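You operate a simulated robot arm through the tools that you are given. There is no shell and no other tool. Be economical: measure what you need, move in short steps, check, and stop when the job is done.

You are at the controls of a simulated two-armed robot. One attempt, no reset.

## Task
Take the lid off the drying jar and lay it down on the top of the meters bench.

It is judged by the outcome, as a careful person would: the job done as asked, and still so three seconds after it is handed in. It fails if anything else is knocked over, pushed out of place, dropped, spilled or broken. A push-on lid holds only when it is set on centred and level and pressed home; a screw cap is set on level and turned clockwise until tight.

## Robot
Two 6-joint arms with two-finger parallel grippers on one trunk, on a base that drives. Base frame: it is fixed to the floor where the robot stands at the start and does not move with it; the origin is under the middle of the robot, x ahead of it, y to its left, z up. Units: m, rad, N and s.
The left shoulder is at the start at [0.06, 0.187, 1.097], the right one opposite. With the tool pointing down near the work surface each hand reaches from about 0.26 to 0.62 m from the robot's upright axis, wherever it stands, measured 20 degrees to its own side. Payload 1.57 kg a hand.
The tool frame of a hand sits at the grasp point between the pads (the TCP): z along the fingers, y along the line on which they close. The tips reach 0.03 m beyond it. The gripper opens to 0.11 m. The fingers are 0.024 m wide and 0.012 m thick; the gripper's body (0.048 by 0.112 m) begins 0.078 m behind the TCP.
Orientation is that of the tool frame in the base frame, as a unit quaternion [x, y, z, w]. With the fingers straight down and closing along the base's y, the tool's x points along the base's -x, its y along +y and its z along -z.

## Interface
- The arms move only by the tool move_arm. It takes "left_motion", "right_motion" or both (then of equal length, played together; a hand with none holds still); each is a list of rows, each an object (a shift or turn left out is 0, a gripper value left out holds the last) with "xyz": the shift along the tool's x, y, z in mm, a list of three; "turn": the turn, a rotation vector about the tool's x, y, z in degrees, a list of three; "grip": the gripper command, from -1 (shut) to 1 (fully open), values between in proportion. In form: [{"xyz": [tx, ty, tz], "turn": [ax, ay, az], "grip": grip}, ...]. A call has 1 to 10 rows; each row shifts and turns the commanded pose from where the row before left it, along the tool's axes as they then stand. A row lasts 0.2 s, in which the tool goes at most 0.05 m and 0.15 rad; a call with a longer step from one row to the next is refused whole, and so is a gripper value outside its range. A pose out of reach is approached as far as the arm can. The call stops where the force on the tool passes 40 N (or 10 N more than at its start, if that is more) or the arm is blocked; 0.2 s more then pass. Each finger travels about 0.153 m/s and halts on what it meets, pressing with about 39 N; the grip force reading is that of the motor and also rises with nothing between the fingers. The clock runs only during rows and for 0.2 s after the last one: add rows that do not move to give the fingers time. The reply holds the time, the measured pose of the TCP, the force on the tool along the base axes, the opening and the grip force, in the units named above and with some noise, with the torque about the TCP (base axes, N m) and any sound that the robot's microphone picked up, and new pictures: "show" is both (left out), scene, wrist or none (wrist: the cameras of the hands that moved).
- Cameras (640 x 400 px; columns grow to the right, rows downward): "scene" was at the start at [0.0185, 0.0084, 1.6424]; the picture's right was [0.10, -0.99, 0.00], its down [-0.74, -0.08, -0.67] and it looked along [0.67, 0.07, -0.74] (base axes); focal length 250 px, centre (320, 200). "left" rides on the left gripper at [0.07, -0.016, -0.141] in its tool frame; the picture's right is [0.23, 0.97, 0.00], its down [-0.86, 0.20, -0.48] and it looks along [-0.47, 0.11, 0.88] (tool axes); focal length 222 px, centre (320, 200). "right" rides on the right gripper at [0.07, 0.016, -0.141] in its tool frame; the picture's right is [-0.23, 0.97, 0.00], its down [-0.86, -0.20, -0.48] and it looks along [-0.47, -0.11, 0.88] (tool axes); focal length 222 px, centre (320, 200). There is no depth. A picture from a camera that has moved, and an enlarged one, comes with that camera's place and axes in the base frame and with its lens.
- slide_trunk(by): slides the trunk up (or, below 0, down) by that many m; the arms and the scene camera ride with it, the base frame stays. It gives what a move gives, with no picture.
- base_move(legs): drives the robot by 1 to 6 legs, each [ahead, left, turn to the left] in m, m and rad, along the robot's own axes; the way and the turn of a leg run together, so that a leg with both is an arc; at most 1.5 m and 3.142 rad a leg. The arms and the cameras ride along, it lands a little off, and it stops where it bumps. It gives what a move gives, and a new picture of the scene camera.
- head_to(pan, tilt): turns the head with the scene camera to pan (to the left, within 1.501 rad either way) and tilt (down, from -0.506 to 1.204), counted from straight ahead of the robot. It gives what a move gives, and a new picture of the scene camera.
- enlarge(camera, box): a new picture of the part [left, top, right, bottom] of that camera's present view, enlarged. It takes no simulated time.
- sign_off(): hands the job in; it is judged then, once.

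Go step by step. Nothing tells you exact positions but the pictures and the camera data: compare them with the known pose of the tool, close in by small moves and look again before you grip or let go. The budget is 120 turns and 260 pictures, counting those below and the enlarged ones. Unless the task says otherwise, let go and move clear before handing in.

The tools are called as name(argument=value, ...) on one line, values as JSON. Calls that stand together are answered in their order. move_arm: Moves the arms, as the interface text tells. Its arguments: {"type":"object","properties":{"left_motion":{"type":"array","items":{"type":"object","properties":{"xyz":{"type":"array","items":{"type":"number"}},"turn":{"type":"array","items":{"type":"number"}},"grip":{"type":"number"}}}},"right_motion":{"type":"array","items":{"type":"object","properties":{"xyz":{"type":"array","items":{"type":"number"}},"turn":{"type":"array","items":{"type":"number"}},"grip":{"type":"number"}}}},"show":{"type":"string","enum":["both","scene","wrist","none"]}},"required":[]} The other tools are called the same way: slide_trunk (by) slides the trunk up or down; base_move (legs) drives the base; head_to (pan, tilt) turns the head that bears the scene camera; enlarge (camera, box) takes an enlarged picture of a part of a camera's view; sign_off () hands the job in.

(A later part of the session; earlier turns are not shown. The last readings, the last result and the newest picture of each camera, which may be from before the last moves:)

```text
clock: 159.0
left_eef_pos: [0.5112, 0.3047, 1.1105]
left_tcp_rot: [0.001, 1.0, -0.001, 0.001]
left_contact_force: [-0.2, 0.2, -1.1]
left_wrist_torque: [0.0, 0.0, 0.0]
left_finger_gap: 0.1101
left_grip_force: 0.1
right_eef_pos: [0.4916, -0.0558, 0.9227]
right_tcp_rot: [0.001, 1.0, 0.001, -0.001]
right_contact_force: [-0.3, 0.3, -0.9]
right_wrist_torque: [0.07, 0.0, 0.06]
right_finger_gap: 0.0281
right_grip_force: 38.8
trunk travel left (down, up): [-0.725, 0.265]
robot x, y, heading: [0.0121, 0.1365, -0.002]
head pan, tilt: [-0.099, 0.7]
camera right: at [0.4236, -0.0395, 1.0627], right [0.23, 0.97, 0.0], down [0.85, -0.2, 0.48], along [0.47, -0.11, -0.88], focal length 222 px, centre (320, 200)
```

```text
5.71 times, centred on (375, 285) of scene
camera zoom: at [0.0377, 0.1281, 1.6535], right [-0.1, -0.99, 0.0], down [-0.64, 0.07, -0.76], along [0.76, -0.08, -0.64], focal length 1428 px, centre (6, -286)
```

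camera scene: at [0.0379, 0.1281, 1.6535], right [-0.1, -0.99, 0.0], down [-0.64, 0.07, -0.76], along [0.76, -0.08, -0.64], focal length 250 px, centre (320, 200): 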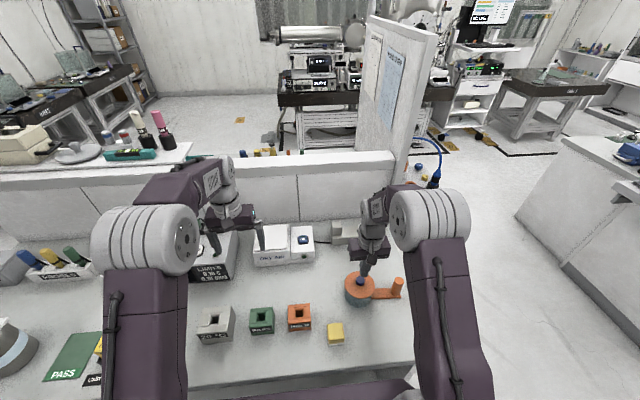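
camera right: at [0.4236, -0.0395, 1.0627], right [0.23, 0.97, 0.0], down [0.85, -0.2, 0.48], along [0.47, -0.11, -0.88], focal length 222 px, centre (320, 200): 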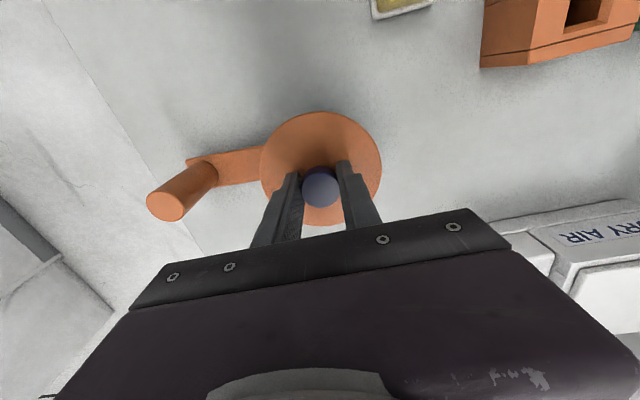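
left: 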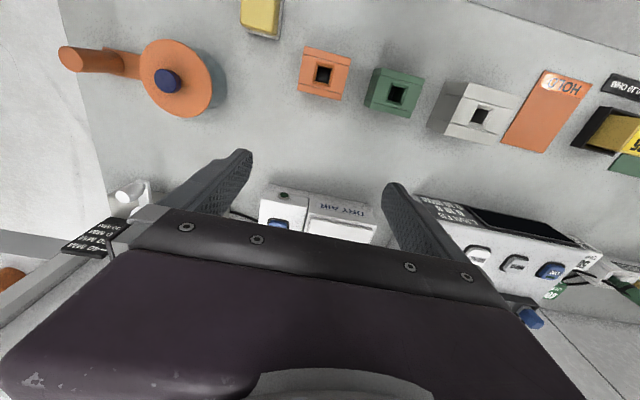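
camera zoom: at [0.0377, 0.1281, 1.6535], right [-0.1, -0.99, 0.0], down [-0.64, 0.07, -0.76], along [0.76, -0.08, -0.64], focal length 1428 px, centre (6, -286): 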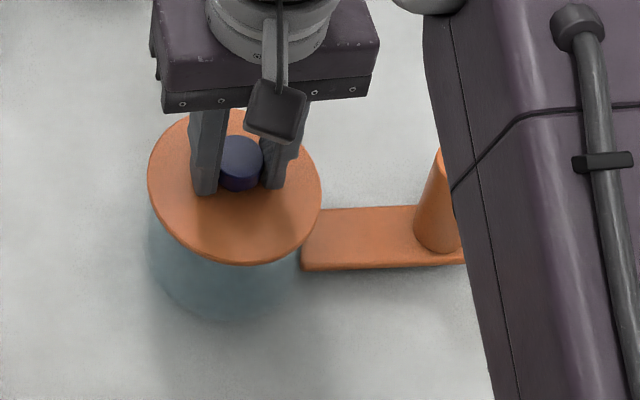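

The bar and post rise together with the lid: the post is the jar's own handle, so I've lifted the whole jar with its push-on lid. I'll put it back at its original place, then use both hands: right on the handle, left on the knob.

move_arm(right_motion=[{"xyz": [8, 0, 0]}, {"xyz": [8, 0, 0]}, {"xyz": [0, 0, 5]}, {"xyz": [0, 0, 5]}, {"xyz": [0, 0, 3]}, {"xyz": [0, 0, 1.5]}, {}])

enlarge(camera="scene", box=[330, 250, 420, 320])

```text
clock: 160.6
left_eef_pos: [0.5097, 0.3047, 1.1105]
left_tcp_rot: [0.001, 1.0, -0.001, 0.0]
left_contact_force: [-0.3, -0.2, 0.8]
left_wrist_torque: [0.06, 0.01, 0.01]
left_finger_gap: 0.1098
left_grip_force: 0.1
right_eef_pos: [0.4764, -0.0547, 0.9088]
right_tcp_rot: [0.001, 1.0, 0.0, 0.001]
right_contact_force: [-0.2, 0.0, 4.2]
right_wrist_torque: [-0.15, 0.08, 0.04]
right_finger_gap: 0.0283
right_grip_force: 38.3
trunk travel left (down, up): [-0.725, 0.265]
robot x, y, heading: [0.0152, 0.1358, 0.001]
head pan, tilt: [-0.099, 0.7]
heard: snap
camera scene: at [0.0369, 0.1285, 1.6536], right [-0.1, -0.99, 0.0], down [-0.64, 0.07, -0.77], along [0.76, -0.08, -0.64], focal length 250 px, centre (320, 200)
camera right: at [0.4078, -0.039, 1.0487], right [0.23, 0.97, 0.0], down [0.85, -0.2, 0.48], along [0.47, -0.11, -0.88], focal length 222 px, centre (320, 200)
```

scene: 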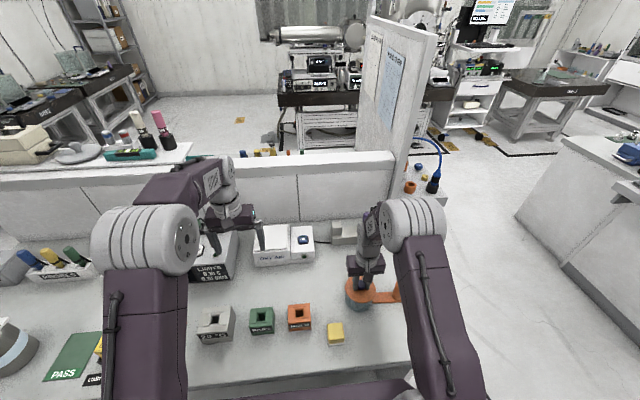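
right: 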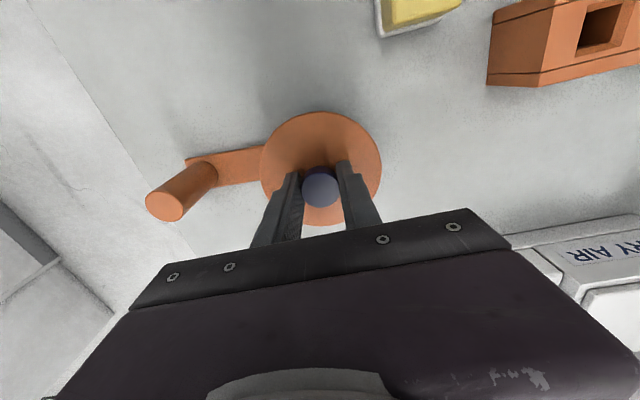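

```text
5.71 times, centred on (375, 285) of scene
camera zoom: at [0.0369, 0.1285, 1.6536], right [-0.1, -0.99, 0.0], down [-0.64, 0.07, -0.77], along [0.76, -0.08, -0.64], focal length 1428 px, centre (6, -286)
```

zoom: 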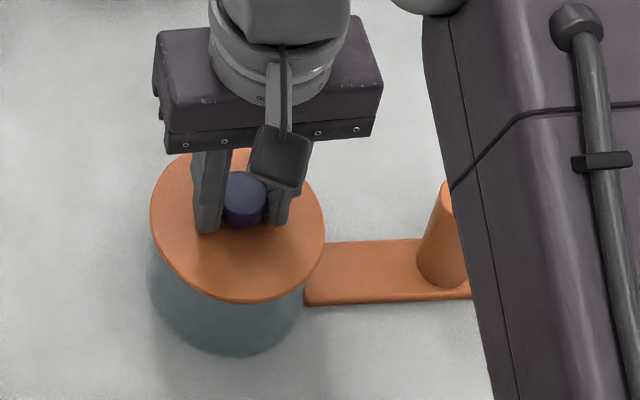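

The snap confirms a push-on lid. The jar is back in place; I'll release, rise clear and shift the base so both hands reach.

move_arm(right_motion=[{"grip": 0.1}, {}, {}, {"xyz": [0, 0, -45]}, {"xyz": [0, 0, -45]}, {"xyz": [0, 0, -45]}, {"xyz": [40, -30, 0]}, {"xyz": [40, -30, 0], "grip": 1}, {}], show="none")

base_move(legs=[[0, -0.22, 0]])

enlarge(camera="right", box=[0, 0, 640, 400])

enlarge(camera="left", box=[0, 0, 640, 400])

```text
clock: 162.6
left_eef_pos: [0.511, 0.306, 1.1102]
left_tcp_rot: [0.001, 1.0, -0.001, 0.0]
left_contact_force: [-0.6, 0.3, -0.6]
left_wrist_torque: [-0.01, 0.0, -0.01]
left_finger_gap: 0.1099
left_grip_force: 0.1
right_eef_pos: [0.3973, -0.1161, 1.041]
right_tcp_rot: [0.0, 1.0, 0.0, -0.001]
right_contact_force: [0.1, 0.7, 0.5]
right_wrist_torque: [-0.02, 0.01, 0.01]
right_finger_gap: 0.1099
right_grip_force: 0.0
trunk travel left (down, up): [-0.725, 0.265]
robot x, y, heading: [0.0144, 0.1356, -0.002]
head pan, tilt: [-0.099, 0.7]
heard: snap
```

```text
clock: 164.3
left_eef_pos: [0.5091, 0.0824, 1.1108]
left_tcp_rot: [0.001, 1.0, -0.001, 0.002]
left_contact_force: [-0.2, 1.5, 1.1]
left_wrist_torque: [0.01, 0.0, 0.01]
left_finger_gap: 0.1099
left_grip_force: 0.0
right_eef_pos: [0.3979, -0.3378, 1.0409]
right_tcp_rot: [-0.001, 1.0, -0.001, 0.0]
right_contact_force: [0.2, 0.1, 0.0]
right_wrist_torque: [-0.02, 0.02, 0.0]
right_finger_gap: 0.11
right_grip_force: 0.1
trunk travel left (down, up): [-0.725, 0.265]
robot x, y, heading: [0.0113, -0.0877, 0.001]
head pan, tilt: [-0.099, 0.7]
camera scene: at [0.0373, -0.095, 1.6535], right [-0.1, -1.0, 0.0], down [-0.64, 0.06, -0.76], along [0.76, -0.08, -0.64], focal length 250 px, centre (320, 200)
```

scene: 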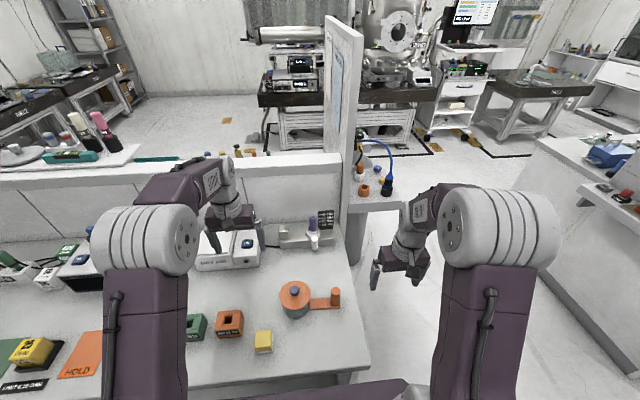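

```text
1.00 times, centred on (320, 200) of right
camera zoom: at [0.329, -0.3228, 1.1818], right [0.23, 0.97, 0.0], down [0.86, -0.2, 0.48], along [0.47, -0.11, -0.88], focal length 222 px, centre (320, 200)
```

zoom: 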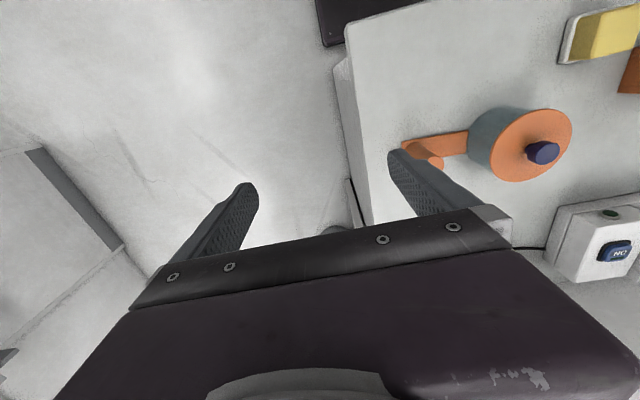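

```text
1.00 times, centred on (320, 200) of left
camera zoom: at [0.4401, 0.0683, 1.2525], right [-0.23, 0.97, 0.0], down [0.85, 0.2, 0.48], along [0.47, 0.11, -0.88], focal length 222 px, centre (320, 200)
```

zoom: 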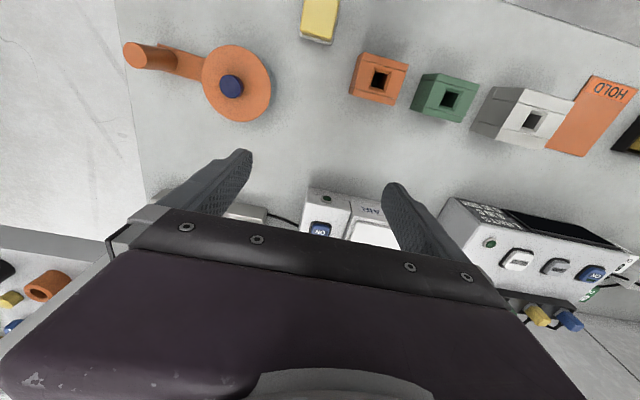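

I'll bring the right hand over the post and meanwhile rotate the left hand 90° so the two hands fit side by side.

move_arm(right_motion=[{"xyz": [-18.5, 37.5, 0], "grip": 0.3}, {"xyz": [-18.5, 37.5, 0]}, {"xyz": [-18.5, 37.5, 0]}, {"xyz": [-18.5, 37.5, 0]}, {}, {}, {}, {}, {}, {}], left_motion=[{"turn": [0, 0, 8.2], "grip": 0.1}, {"turn": [0, 0, 8.2]}, {"turn": [0, 0, 8.2]}, {"turn": [0, 0, 8.2]}, {"turn": [0, 0, 8.2]}, {"turn": [0, 0, 8.2]}, {"turn": [0, 0, 8.2]}, {"turn": [0, 0, 8.2]}, {"turn": [0, 0, 8.2]}, {"turn": [0, 0, 8.2]}])

enlarge(camera="right", box=[200, 80, 440, 230])

enlarge(camera="scene", box=[220, 220, 380, 340])

```text
clock: 166.5
left_eef_pos: [0.5103, 0.0829, 1.1104]
left_tcp_rot: [0.657, 0.754, 0.0, 0.001]
left_contact_force: [-0.3, 0.6, 0.4]
left_wrist_torque: [0.02, -0.02, 0.04]
left_finger_gap: 0.0605
left_grip_force: 0.1
right_eef_pos: [0.4719, -0.1867, 1.0419]
right_tcp_rot: [-0.002, 1.0, 0.0, 0.0]
right_contact_force: [0.1, 0.4, 0.1]
right_wrist_torque: [-0.01, 0.04, -0.04]
right_finger_gap: 0.0714
right_grip_force: 0.0
trunk travel left (down, up): [-0.725, 0.265]
robot x, y, heading: [0.0135, -0.0879, 0.004]
head pan, tilt: [-0.099, 0.7]
camera scene: at [0.0375, -0.0961, 1.6535], right [-0.1, -1.0, 0.0], down [-0.64, 0.06, -0.76], along [0.76, -0.08, -0.64], focal length 250 px, centre (320, 200)
camera right: at [0.4041, -0.1712, 1.1815], right [0.23, 0.97, 0.0], down [0.86, -0.2, 0.48], along [0.47, -0.11, -0.88], focal length 222 px, centre (320, 200)
camera left: at [0.4846, 0.1507, 1.2523], right [0.93, 0.36, 0.0], down [0.31, -0.82, 0.48], along [0.17, -0.45, -0.88], focal length 222 px, centre (320, 200)
```

scene: 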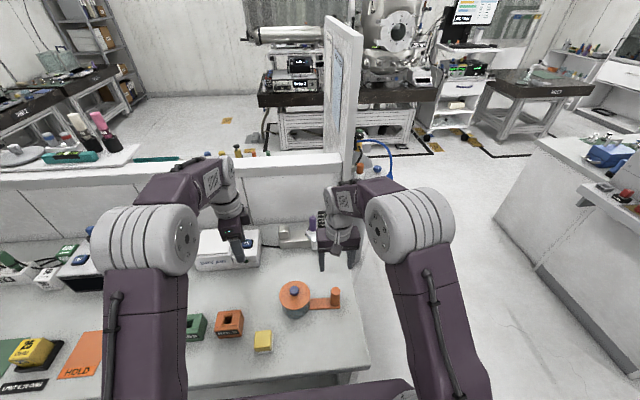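
right: 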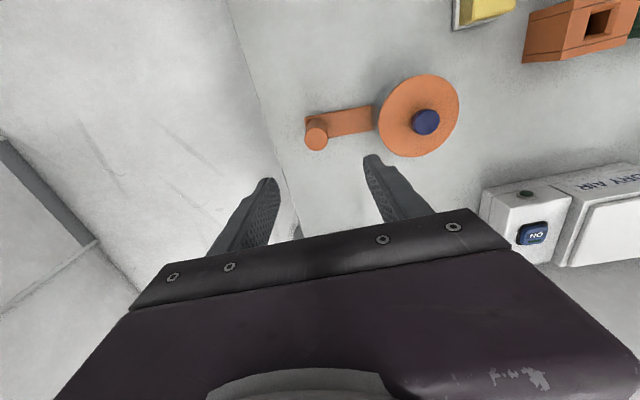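
left: 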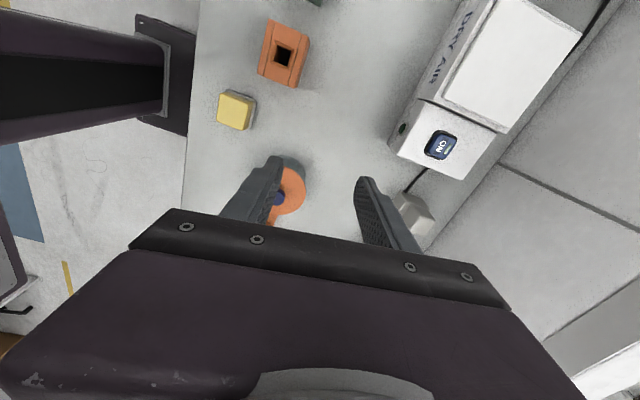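

```text
2.67 times, centred on (320, 155) of right
camera zoom: at [0.4041, -0.1712, 1.1815], right [0.23, 0.97, 0.0], down [0.86, -0.2, 0.48], along [0.47, -0.11, -0.88], focal length 592 px, centre (320, 320)
```

zoom: 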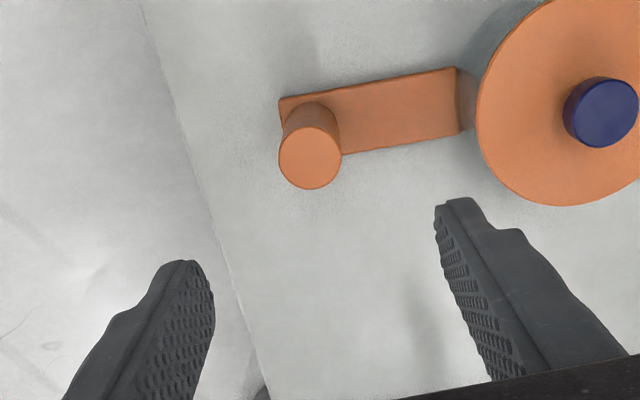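

```text
3.33 times, centred on (300, 280) of scene
camera zoom: at [0.0375, -0.0961, 1.6535], right [-0.1, -1.0, 0.0], down [-0.64, 0.06, -0.76], along [0.76, -0.08, -0.64], focal length 833 px, centre (387, -67)
```

zoom: 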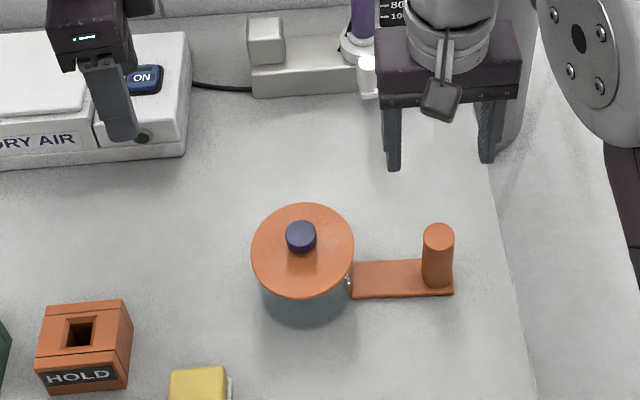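

The lid looks seated. The post is around (0.467, -0.191), so I'll lower the right hand part way and check.

move_arm(right_motion=[{"xyz": [5, -4, 40]}, {"xyz": [0, 0, 40]}, {"xyz": [0, 0, 20]}, {}], show="wrist")

enlarge(camera="right", box=[200, 80, 440, 230])

```text
clock: 167.5
left_eef_pos: [0.5099, 0.0819, 1.1096]
left_tcp_rot: [0.656, 0.755, 0.0, 0.001]
left_contact_force: [-0.5, 0.2, 1.0]
left_wrist_torque: [-0.02, -0.01, -0.02]
left_finger_gap: 0.0605
left_grip_force: 0.0
right_eef_pos: [0.467, -0.1913, 0.9392]
right_tcp_rot: [-0.001, 1.0, 0.0, 0.001]
right_contact_force: [0.0, -0.1, 0.7]
right_wrist_torque: [-0.01, -0.01, 0.01]
right_finger_gap: 0.0717
right_grip_force: 0.0
trunk travel left (down, up): [-0.725, 0.265]
robot x, y, heading: [0.011, -0.0852, 0.004]
head pan, tilt: [-0.099, 0.7]
camera right: at [0.3978, -0.1766, 1.0805], right [0.23, 0.97, 0.0], down [0.86, -0.2, 0.48], along [0.47, -0.11, -0.88], focal length 222 px, centre (320, 200)
```

right: 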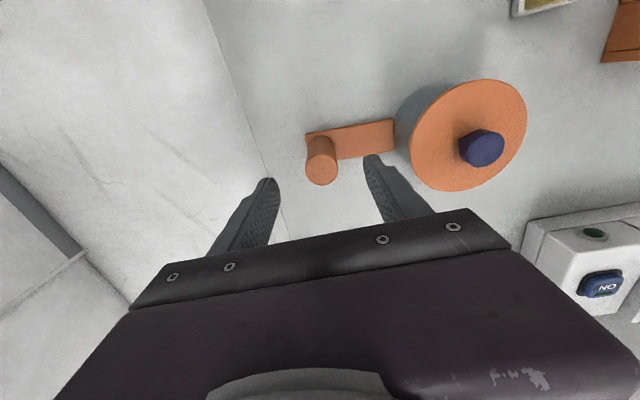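

```text
2.67 times, centred on (320, 155) of right
camera zoom: at [0.3978, -0.1766, 1.0805], right [0.23, 0.97, 0.0], down [0.86, -0.2, 0.48], along [0.47, -0.11, -0.88], focal length 592 px, centre (320, 320)
```

zoom: 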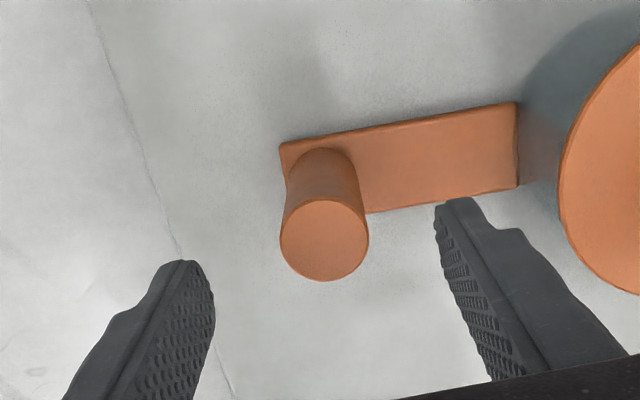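

Post refined at (0.471, -0.192), top z about 0.886. I'll descend and close on it.

move_arm(right_motion=[{"xyz": [-4, -0.5, 30]}, {"xyz": [0, 0, 30]}, {"xyz": [0, 0, 18]}, {}, {"grip": -0.2}, {"grip": -1}, {}, {}])

enlarge(camera="scene", box=[220, 220, 380, 340])

```text
clock: 169.3
left_eef_pos: [0.5095, 0.0818, 1.1099]
left_tcp_rot: [0.656, 0.755, -0.001, 0.002]
left_contact_force: [0.2, -0.1, 0.2]
left_wrist_torque: [0.01, 0.05, 0.03]
left_finger_gap: 0.0608
left_grip_force: 0.1
right_eef_pos: [0.4715, -0.1937, 0.8629]
right_tcp_rot: [-0.001, 1.0, 0.0, 0.0]
right_contact_force: [-0.6, -0.5, 2.5]
right_wrist_torque: [0.5, 0.03, 0.12]
right_finger_gap: 0.0309
right_grip_force: 38.3
trunk travel left (down, up): [-0.725, 0.265]
robot x, y, heading: [0.0102, -0.0911, 0.005]
head pan, tilt: [-0.099, 0.7]
camera scene: at [0.0369, -0.0964, 1.6535], right [-0.1, -1.0, 0.0], down [-0.64, 0.06, -0.77], along [0.76, -0.08, -0.64], focal length 250 px, centre (320, 200)
camera right: at [0.4026, -0.1781, 1.0038], right [0.23, 0.97, 0.0], down [0.86, -0.2, 0.48], along [0.47, -0.11, -0.88], focal length 222 px, centre (320, 200)
```

scene: 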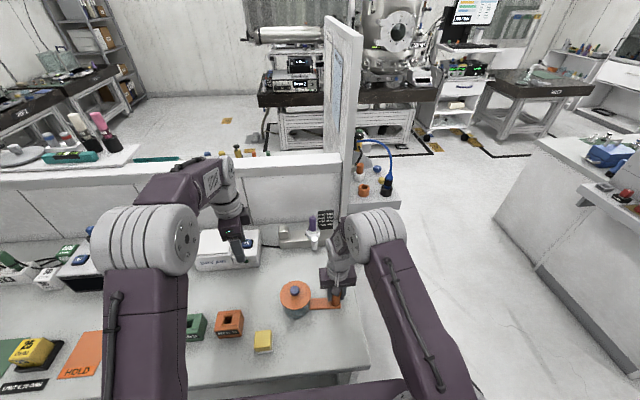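
right: 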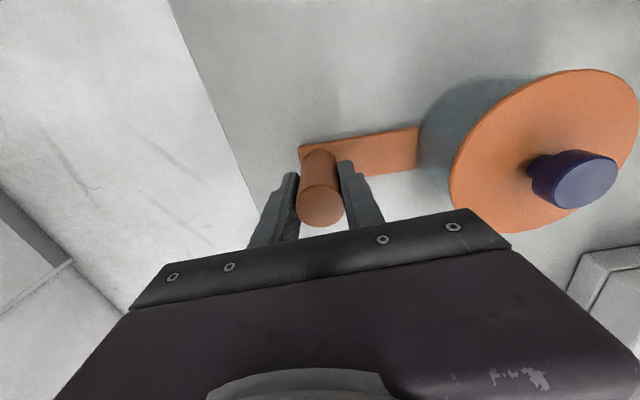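

```text
3.33 times, centred on (300, 280) of scene
camera zoom: at [0.0369, -0.0964, 1.6535], right [-0.1, -1.0, 0.0], down [-0.64, 0.06, -0.77], along [0.76, -0.08, -0.64], focal length 833 px, centre (387, -67)
```

zoom: 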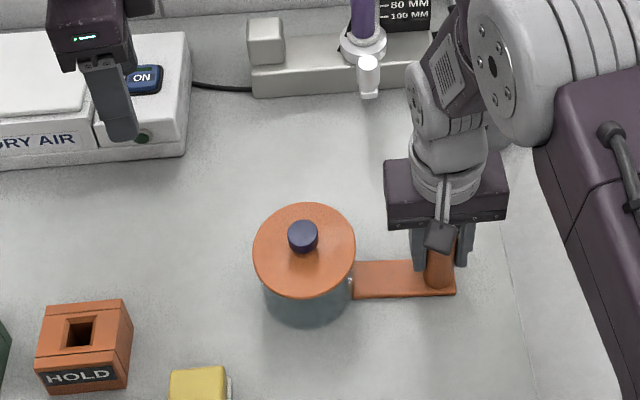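

The handle is held. Now the left hand goes above the knob.

move_arm(left_motion=[{"turn": [0, 0, 8]}, {"xyz": [-35, -8, 0]}, {"xyz": [-35, -8, 0]}, {"xyz": [-35, -8, 20]}, {"xyz": [-34, -8.5, 35]}, {"xyz": [0, 0, 35]}, {}])

enlarge(camera="left", box=[200, 80, 440, 230])

enlarge(camera="scene", box=[220, 200, 380, 320])

```text
clock: 170.9
left_eef_pos: [0.4786, -0.0569, 1.0222]
left_tcp_rot: [0.707, 0.707, -0.001, 0.002]
left_contact_force: [0.2, -0.7, 0.2]
left_wrist_torque: [0.0, 0.01, 0.02]
left_finger_gap: 0.0606
left_grip_force: 0.1
right_eef_pos: [0.4716, -0.1938, 0.8625]
right_tcp_rot: [-0.001, 1.0, 0.0, 0.0]
right_contact_force: [-0.2, 0.7, 3.4]
right_wrist_torque: [0.52, 0.06, 0.03]
right_finger_gap: 0.0306
right_grip_force: 39.0
trunk travel left (down, up): [-0.725, 0.265]
robot x, y, heading: [0.0091, -0.0843, -0.003]
head pan, tilt: [-0.099, 0.7]
camera scene: at [0.0368, -0.0965, 1.6535], right [-0.1, -1.0, 0.0], down [-0.64, 0.06, -0.77], along [0.76, -0.08, -0.64], focal length 250 px, centre (320, 200)
camera left: at [0.4625, 0.0149, 1.1635], right [0.97, 0.23, 0.0], down [0.2, -0.85, 0.48], along [0.11, -0.47, -0.88], focal length 222 px, centre (320, 200)
```

scene: 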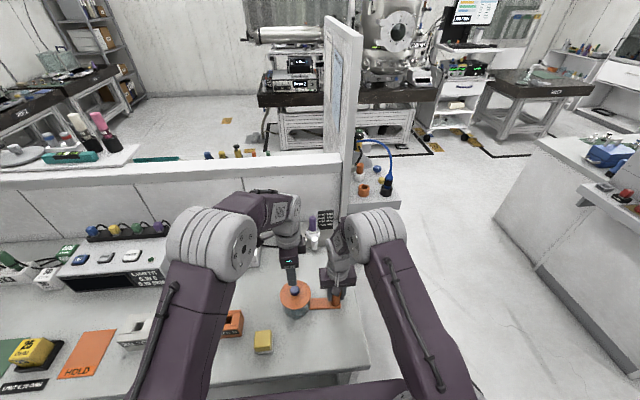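
left: 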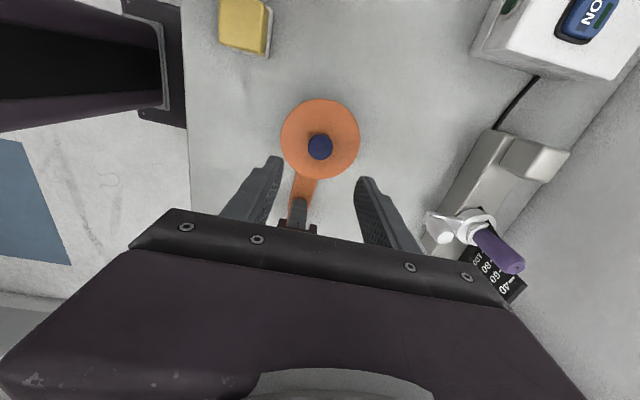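

```text
2.67 times, centred on (320, 155) of left
camera zoom: at [0.4625, 0.0149, 1.1635], right [0.97, 0.23, 0.0], down [0.2, -0.85, 0.48], along [0.11, -0.47, -0.88], focal length 592 px, centre (320, 320)
```

zoom: 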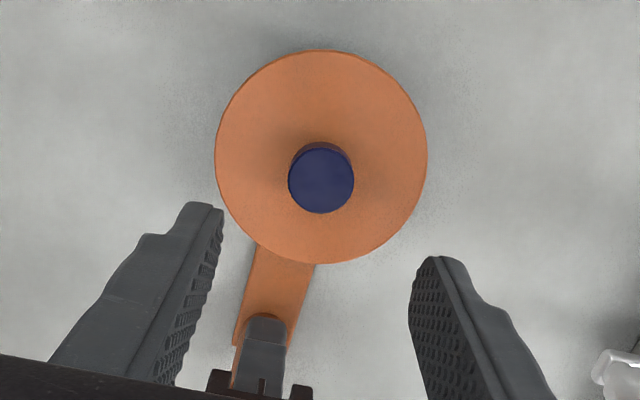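

```text
3.33 times, centred on (300, 260) of scene
camera zoom: at [0.0368, -0.0965, 1.6535], right [-0.1, -1.0, 0.0], down [-0.64, 0.06, -0.77], along [0.76, -0.08, -0.64], focal length 833 px, centre (387, 0)
```

zoom: 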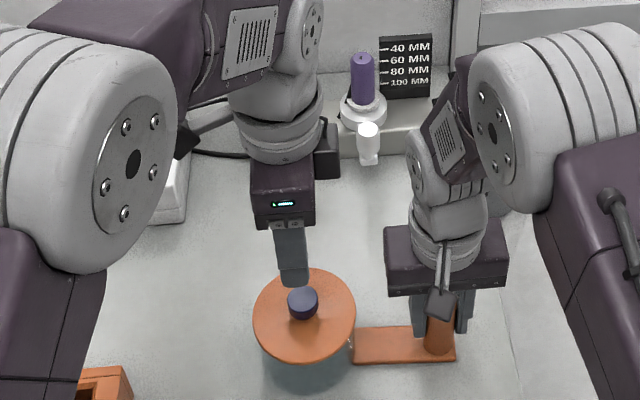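

Aligned. I'll lower the left hand onto the knob and close.

move_arm(left_motion=[{"xyz": [2, 0, 40]}, {"xyz": [0, 0, 40]}, {"xyz": [0, 0, 20]}, {"xyz": [0, 0, 10]}, {"xyz": [0, 0, 3]}, {}, {"grip": -0.3}, {"grip": -1}, {}, {}])

enlarge(camera="left", box=[200, 80, 440, 230])

enlarge(camera="scene", box=[220, 220, 380, 340])

```text
clock: 173.1
left_eef_pos: [0.4766, -0.0537, 0.9083]
left_tcp_rot: [0.707, 0.707, 0.0, 0.001]
left_contact_force: [0.3, 1.0, -1.7]
left_wrist_torque: [0.01, -0.03, 0.01]
left_finger_gap: 0.0288
left_grip_force: 38.7
right_eef_pos: [0.4726, -0.194, 0.8635]
right_tcp_rot: [-0.001, 1.0, 0.0, 0.0]
right_contact_force: [-0.3, 0.0, 5.2]
right_wrist_torque: [0.64, 0.26, 0.15]
right_finger_gap: 0.0307
right_grip_force: 39.1
trunk travel left (down, up): [-0.725, 0.265]
robot x, y, heading: [0.0126, -0.0855, -0.002]
head pan, tilt: [-0.099, 0.7]
heard: snap
camera scene: at [0.0366, -0.0964, 1.6535], right [-0.1, -1.0, 0.0], down [-0.64, 0.06, -0.77], along [0.76, -0.08, -0.64], focal length 250 px, centre (320, 200)
camera left: at [0.4613, 0.0174, 1.0503], right [0.97, 0.23, 0.0], down [0.2, -0.85, 0.48], along [0.11, -0.47, -0.88], focal length 222 px, centre (320, 200)
```

scene: 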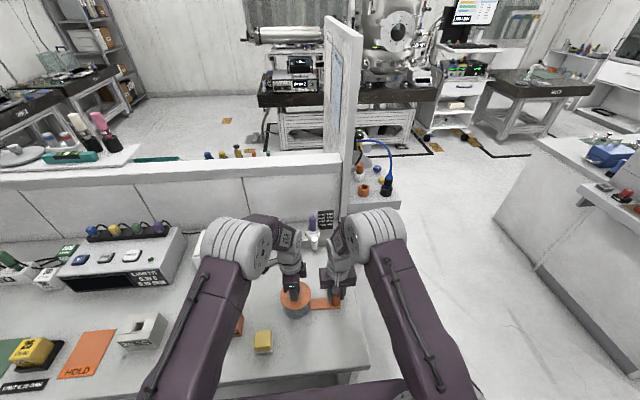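
left: 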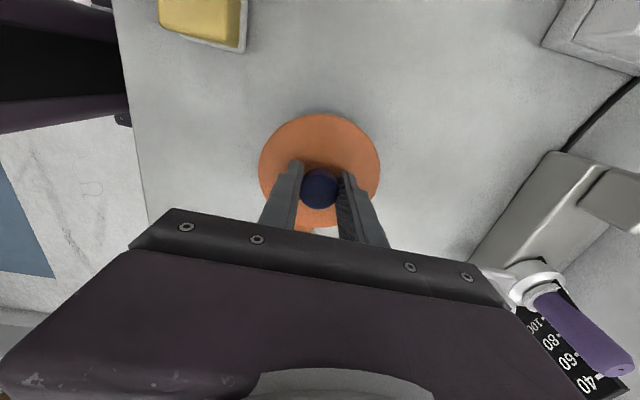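

```text
2.67 times, centred on (320, 155) of left
camera zoom: at [0.4613, 0.0174, 1.0503], right [0.97, 0.23, 0.0], down [0.2, -0.85, 0.48], along [0.11, -0.47, -0.88], focal length 592 px, centre (320, 320)
```

zoom: 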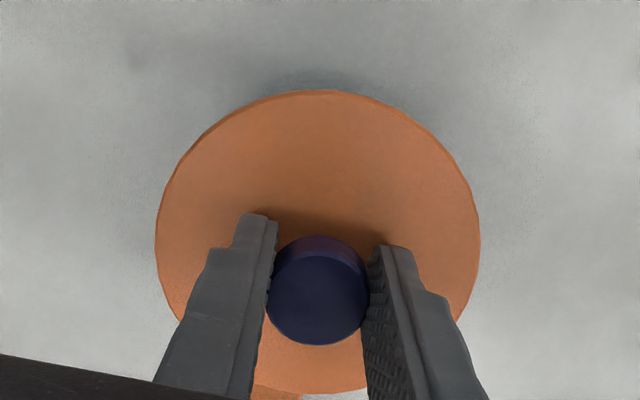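

```text
3.33 times, centred on (300, 280) of scene
camera zoom: at [0.0366, -0.0964, 1.6535], right [-0.1, -1.0, 0.0], down [-0.64, 0.06, -0.77], along [0.76, -0.08, -0.64], focal length 833 px, centre (387, -67)
```

zoom: 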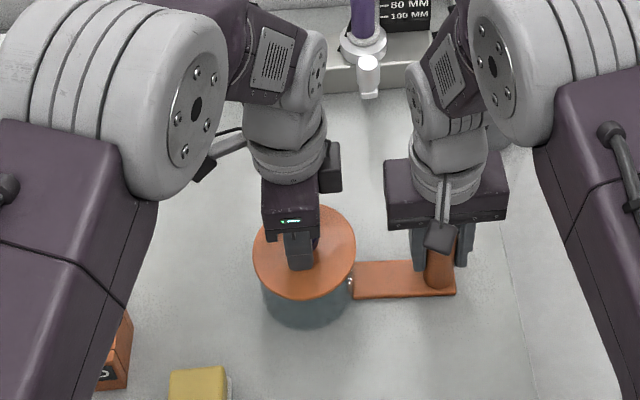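

Both held. Now I'll pull the lid straight up in small steps while the right hand holds the jar.

move_arm(left_motion=[{"xyz": [0, 0, -3], "grip": -1}, {"xyz": [0, 0, -3]}, {"xyz": [0, 0, -3]}, {"xyz": [0, 0, -3]}, {}], show="wrist")

enlarge(camera="scene", box=[220, 220, 380, 340])

```text
clock: 174.3
left_eef_pos: [0.4757, -0.054, 0.9199]
left_tcp_rot: [0.707, 0.707, 0.0, 0.002]
left_contact_force: [0.5, -0.2, -0.3]
left_wrist_torque: [0.01, 0.01, -0.02]
left_finger_gap: 0.0285
left_grip_force: 39.2
right_eef_pos: [0.4719, -0.1938, 0.8631]
right_tcp_rot: [-0.001, 1.0, -0.001, 0.001]
right_contact_force: [-0.7, -0.4, 4.8]
right_wrist_torque: [0.79, 0.21, 0.06]
right_finger_gap: 0.0307
right_grip_force: 39.3
trunk travel left (down, up): [-0.725, 0.265]
robot x, y, heading: [0.0123, -0.083, 0.001]
head pan, tilt: [-0.099, 0.7]
camera left: at [0.4605, 0.0169, 1.0623], right [0.97, 0.23, 0.0], down [0.2, -0.85, 0.48], along [0.11, -0.47, -0.88], focal length 222 px, centre (320, 200)
```

left: 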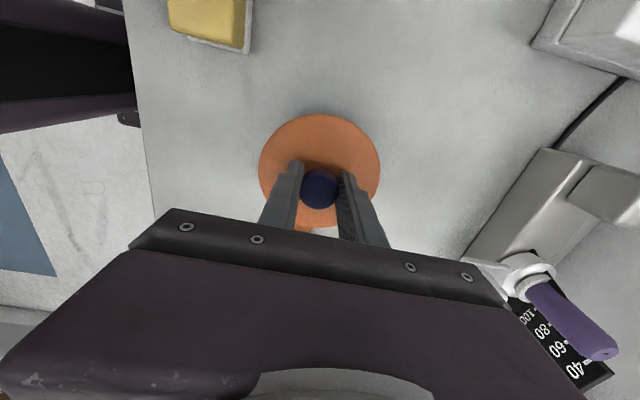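

```text
3.33 times, centred on (300, 280) of scene
camera zoom: at [0.0367, -0.0963, 1.6535], right [-0.1, -1.0, 0.0], down [-0.64, 0.06, -0.77], along [0.76, -0.08, -0.64], focal length 833 px, centre (387, -67)
```

zoom: 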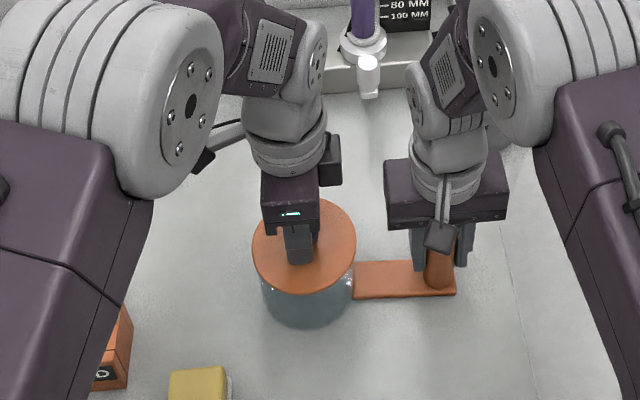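

The lid is coming off and the jar stays put. I'll raise it clear.

move_arm(left_motion=[{"xyz": [0, 0, -6]}, {"xyz": [0, 0, -12]}, {"xyz": [0, 0, -25]}, {"xyz": [0, 0, -35]}, {}])

enlarge(camera="scene", box=[180, 200, 400, 365])

```text
clock: 175.5
left_eef_pos: [0.475, -0.0533, 0.9963]
left_tcp_rot: [0.707, 0.707, 0.0, 0.002]
left_contact_force: [0.3, -0.5, -0.8]
left_wrist_torque: [0.0, -0.02, 0.02]
left_finger_gap: 0.0284
left_grip_force: 38.1
right_eef_pos: [0.4708, -0.194, 0.8639]
right_tcp_rot: [-0.001, 1.0, 0.0, 0.0]
right_contact_force: [-0.5, -0.1, 4.9]
right_wrist_torque: [0.77, 0.05, 0.11]
right_finger_gap: 0.0308
right_grip_force: 39.2
trunk travel left (down, up): [-0.725, 0.265]
robot x, y, heading: [0.0112, -0.0884, 0.002]
head pan, tilt: [-0.099, 0.7]
camera scene: at [0.0366, -0.0964, 1.6535], right [-0.1, -1.0, 0.0], down [-0.64, 0.06, -0.77], along [0.76, -0.08, -0.64], focal length 250 px, centre (320, 200)
camera left: at [0.4605, 0.0171, 1.1397], right [0.97, 0.23, 0.0], down [0.2, -0.85, 0.48], along [0.11, -0.47, -0.88], focal length 222 px, centre (320, 200)
```

scene: 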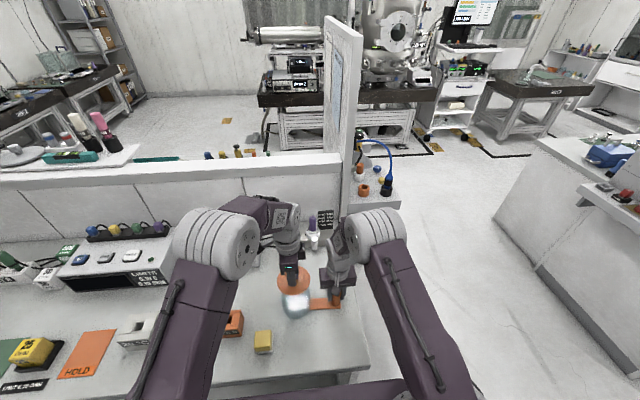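
left: 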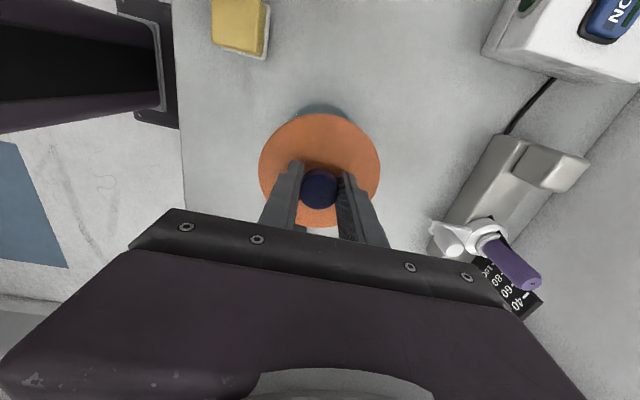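

```text
2.42 times, centred on (290, 282) of scene
camera zoom: at [0.0366, -0.0964, 1.6535], right [-0.1, -1.0, 0.0], down [-0.64, 0.06, -0.77], along [0.76, -0.08, -0.64], focal length 606 px, centre (393, 0)
```

zoom: 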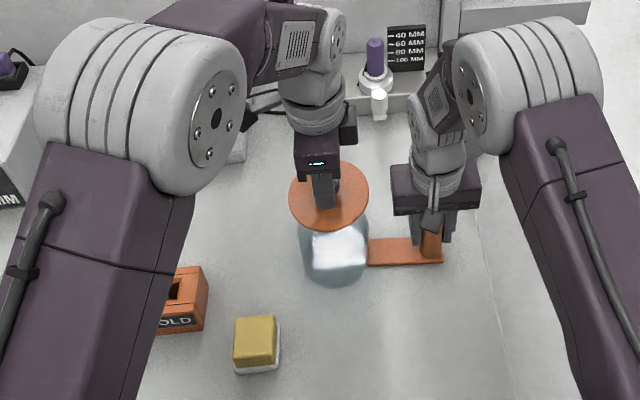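

The lid is off and held. There's a clear spot near (0.555, 0.065) between the jar, HOLD block and DRY AIR unit. I'll carry it there and begin lowering.

move_arm(left_motion=[{"xyz": [30, 20, 0]}, {"xyz": [30, 20, 0]}, {"xyz": [30, 20, 0]}, {"xyz": [28, 20, 0]}, {}, {"xyz": [0, 0, 40]}, {"xyz": [0, 0, 40]}, {}])

enlarge(camera="scene", box=[180, 200, 400, 365])

```text
clock: 177.3
left_eef_pos: [0.5586, 0.0631, 0.9183]
left_tcp_rot: [0.707, 0.707, 0.0, 0.002]
left_contact_force: [0.0, -0.5, -0.2]
left_wrist_torque: [-0.05, -0.02, -0.02]
left_finger_gap: 0.0281
left_grip_force: 38.6
right_eef_pos: [0.472, -0.1941, 0.8638]
right_tcp_rot: [-0.001, 1.0, 0.0, 0.001]
right_contact_force: [-0.9, -0.8, 5.8]
right_wrist_torque: [0.67, 0.15, 0.07]
right_finger_gap: 0.031
right_grip_force: 39.3
trunk travel left (down, up): [-0.725, 0.265]
robot x, y, heading: [0.0154, -0.0889, 0.001]
head pan, tilt: [-0.099, 0.7]
camera scene: at [0.0367, -0.0964, 1.6535], right [-0.1, -1.0, 0.0], down [-0.64, 0.06, -0.77], along [0.76, -0.08, -0.64], focal length 250 px, centre (320, 200)
camera left: at [0.5422, 0.1337, 1.0601], right [0.97, 0.23, 0.0], down [0.2, -0.85, 0.48], along [0.11, -0.47, -0.88], focal length 222 px, centre (320, 200)
```

scene: 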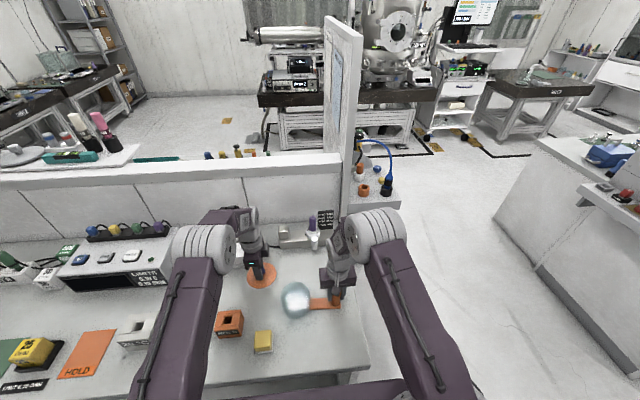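
left: 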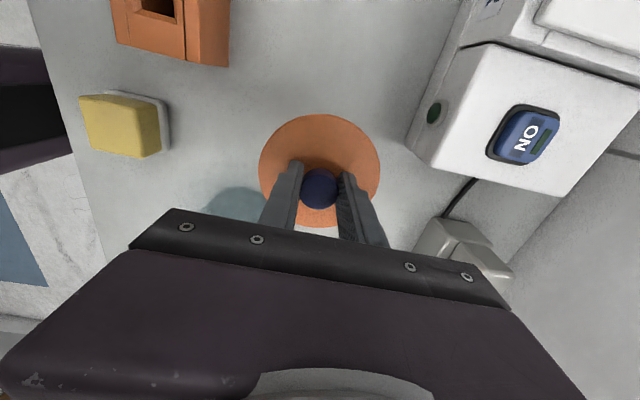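

```text
2.42 times, centred on (290, 282) of scene
camera zoom: at [0.0367, -0.0964, 1.6535], right [-0.1, -1.0, 0.0], down [-0.64, 0.06, -0.77], along [0.76, -0.08, -0.64], focal length 606 px, centre (393, 0)
```

zoom: 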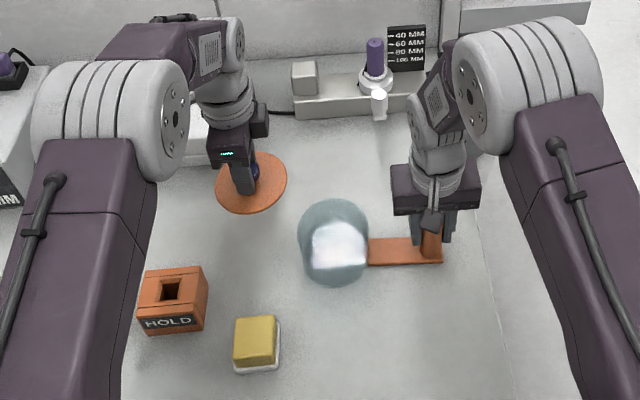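

Clear all around. I'll lower gently until contact.

move_arm(left_motion=[{"xyz": [0, 0, 30]}, {"xyz": [0, 0, 20]}, {}], show="none")

enlarge(camera="scene", box=[220, 220, 320, 310])

enlarge(camera="left", box=[200, 80, 440, 230])

```text
clock: 178.1
left_eef_pos: [0.557, 0.0602, 0.8694]
left_tcp_rot: [0.708, 0.706, 0.0, 0.001]
left_contact_force: [-0.2, -0.4, -0.4]
left_wrist_torque: [0.02, 0.03, -0.03]
left_finger_gap: 0.0284
left_grip_force: 38.7
right_eef_pos: [0.4714, -0.1943, 0.8629]
right_tcp_rot: [0.0, 1.0, 0.0, 0.001]
right_contact_force: [0.1, 0.6, 4.4]
right_wrist_torque: [0.64, 0.09, 0.1]
right_finger_gap: 0.0309
right_grip_force: 38.8
trunk travel left (down, up): [-0.725, 0.265]
robot x, y, heading: [0.0125, -0.0863, -0.001]
head pan, tilt: [-0.099, 0.7]
```

```text
4.44 times, centred on (270, 265) of scene
camera zoom: at [0.0366, -0.0963, 1.6535], right [-0.1, -1.0, 0.0], down [-0.64, 0.06, -0.77], along [0.76, -0.08, -0.64], focal length 1110 px, centre (542, -89)
```

zoom: 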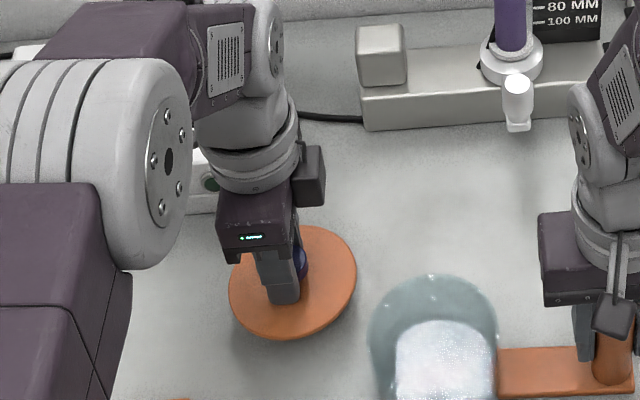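

```text
2.67 times, centred on (320, 155) of left
camera zoom: at [0.5408, 0.1327, 1.0105], right [0.97, 0.23, 0.0], down [0.2, -0.85, 0.48], along [0.11, -0.47, -0.88], focal length 592 px, centre (320, 320)
```

zoom: 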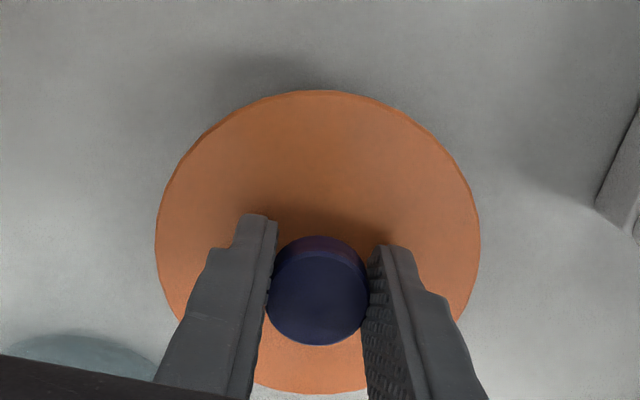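

move_arm(left_motion=[{"xyz": [0, 0, 5]}, {"xyz": [0, 0, 5]}, {"xyz": [0, 0, 5]}], show="none")

move_arm(left_motion=[{"xyz": [0, 0, 3]}, {"xyz": [0, 0, 3]}], show="none")

enlarge(camera="scene", box=[220, 220, 320, 310])

```text
clock: 178.9
left_eef_pos: [0.5571, 0.0623, 0.8534]
left_tcp_rot: [0.707, 0.707, 0.001, 0.001]
left_contact_force: [-0.1, 0.0, -0.2]
left_wrist_torque: [-0.02, 0.03, -0.01]
left_finger_gap: 0.0283
left_grip_force: 38.3
right_eef_pos: [0.4714, -0.1941, 0.8642]
right_tcp_rot: [-0.001, 1.0, 0.0, 0.001]
right_contact_force: [-0.1, 0.4, 4.6]
right_wrist_torque: [0.76, 0.05, 0.07]
right_finger_gap: 0.0308
right_grip_force: 38.9
trunk travel left (down, up): [-0.725, 0.265]
robot x, y, heading: [0.0159, -0.0868, 0.003]
head pan, tilt: [-0.099, 0.7]
```

```text
clock: 179.5
left_eef_pos: [0.5571, 0.0633, 0.8467]
left_tcp_rot: [0.707, 0.707, 0.0, 0.001]
left_contact_force: [0.7, -0.2, -0.6]
left_wrist_torque: [0.0, 0.02, 0.0]
left_finger_gap: 0.0283
left_grip_force: 38.2
right_eef_pos: [0.4715, -0.1938, 0.8645]
right_tcp_rot: [-0.001, 1.0, 0.0, 0.001]
right_contact_force: [-0.3, 0.1, 4.7]
right_wrist_torque: [0.79, 0.04, 0.11]
right_finger_gap: 0.0309
right_grip_force: 39.4
trunk travel left (down, up): [-0.725, 0.265]
robot x, y, heading: [0.0113, -0.0859, -0.0]
head pan, tilt: [-0.099, 0.7]
```

```text
4.44 times, centred on (270, 265) of scene
camera zoom: at [0.0366, -0.0962, 1.6535], right [-0.1, -1.0, 0.0], down [-0.64, 0.06, -0.77], along [0.76, -0.08, -0.64], focal length 1110 px, centre (542, -89)
```

zoom: 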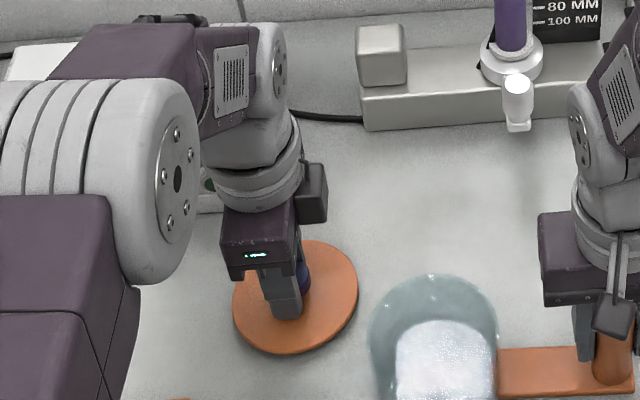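

Near the surface but no contact yet. I'll continue in 2–3 mm steps.

move_arm(left_motion=[{"xyz": [0, 0, 3]}, {"xyz": [0, 0, 2]}], show="none")

move_arm(left_motion=[{"xyz": [0, 0, 2]}, {"xyz": [0, 0, 2]}], show="none")

enlarge(camera="scene", box=[220, 220, 320, 310])

```text
clock: 180.1
left_eef_pos: [0.5581, 0.0616, 0.8456]
left_tcp_rot: [0.707, 0.707, 0.003, 0.004]
left_contact_force: [-2.4, 0.0, 26.7]
left_wrist_torque: [-0.15, 0.22, 0.03]
left_finger_gap: 0.0282
left_grip_force: 38.8
right_eef_pos: [0.47, -0.1942, 0.8656]
right_tcp_rot: [-0.001, 1.0, 0.0, 0.002]
right_contact_force: [0.4, -0.2, -0.9]
right_wrist_torque: [-0.24, 0.0, -0.03]
right_finger_gap: 0.0311
right_grip_force: 39.1
trunk travel left (down, up): [-0.725, 0.265]
robot x, y, heading: [0.0103, -0.0909, 0.003]
head pan, tilt: [-0.099, 0.7]
```

```text
clock: 180.7
left_eef_pos: [0.5581, 0.0609, 0.8433]
left_tcp_rot: [0.707, 0.708, 0.005, 0.005]
left_contact_force: [-3.2, 0.5, 14.1]
left_wrist_torque: [-0.07, 0.4, 0.03]
left_finger_gap: 0.0285
left_grip_force: 38.1
right_eef_pos: [0.4695, -0.1948, 0.8654]
right_tcp_rot: [-0.002, 1.0, -0.001, 0.002]
right_contact_force: [-1.5, -3.2, 8.1]
right_wrist_torque: [0.69, 0.35, 0.27]
right_finger_gap: 0.0308
right_grip_force: 38.5
trunk travel left (down, up): [-0.725, 0.265]
robot x, y, heading: [0.0121, -0.0836, 0.002]
head pan, tilt: [-0.099, 0.7]
stopped in row 2 (left hand): the force on the tool passed its limit (the readings are from after the stop); the commanded pose is now the measured one
```

```text
4.44 times, centred on (270, 265) of scene
camera zoom: at [0.0323, -0.0974, 1.6534], right [-0.1, -1.0, 0.0], down [-0.64, 0.06, -0.77], along [0.76, -0.07, -0.64], focal length 1110 px, centre (542, -89)
```

zoom: 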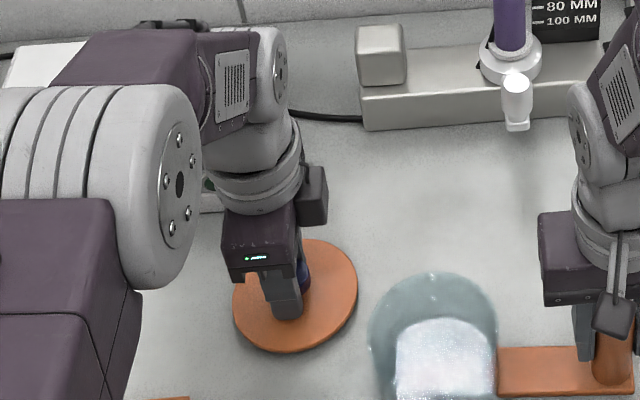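

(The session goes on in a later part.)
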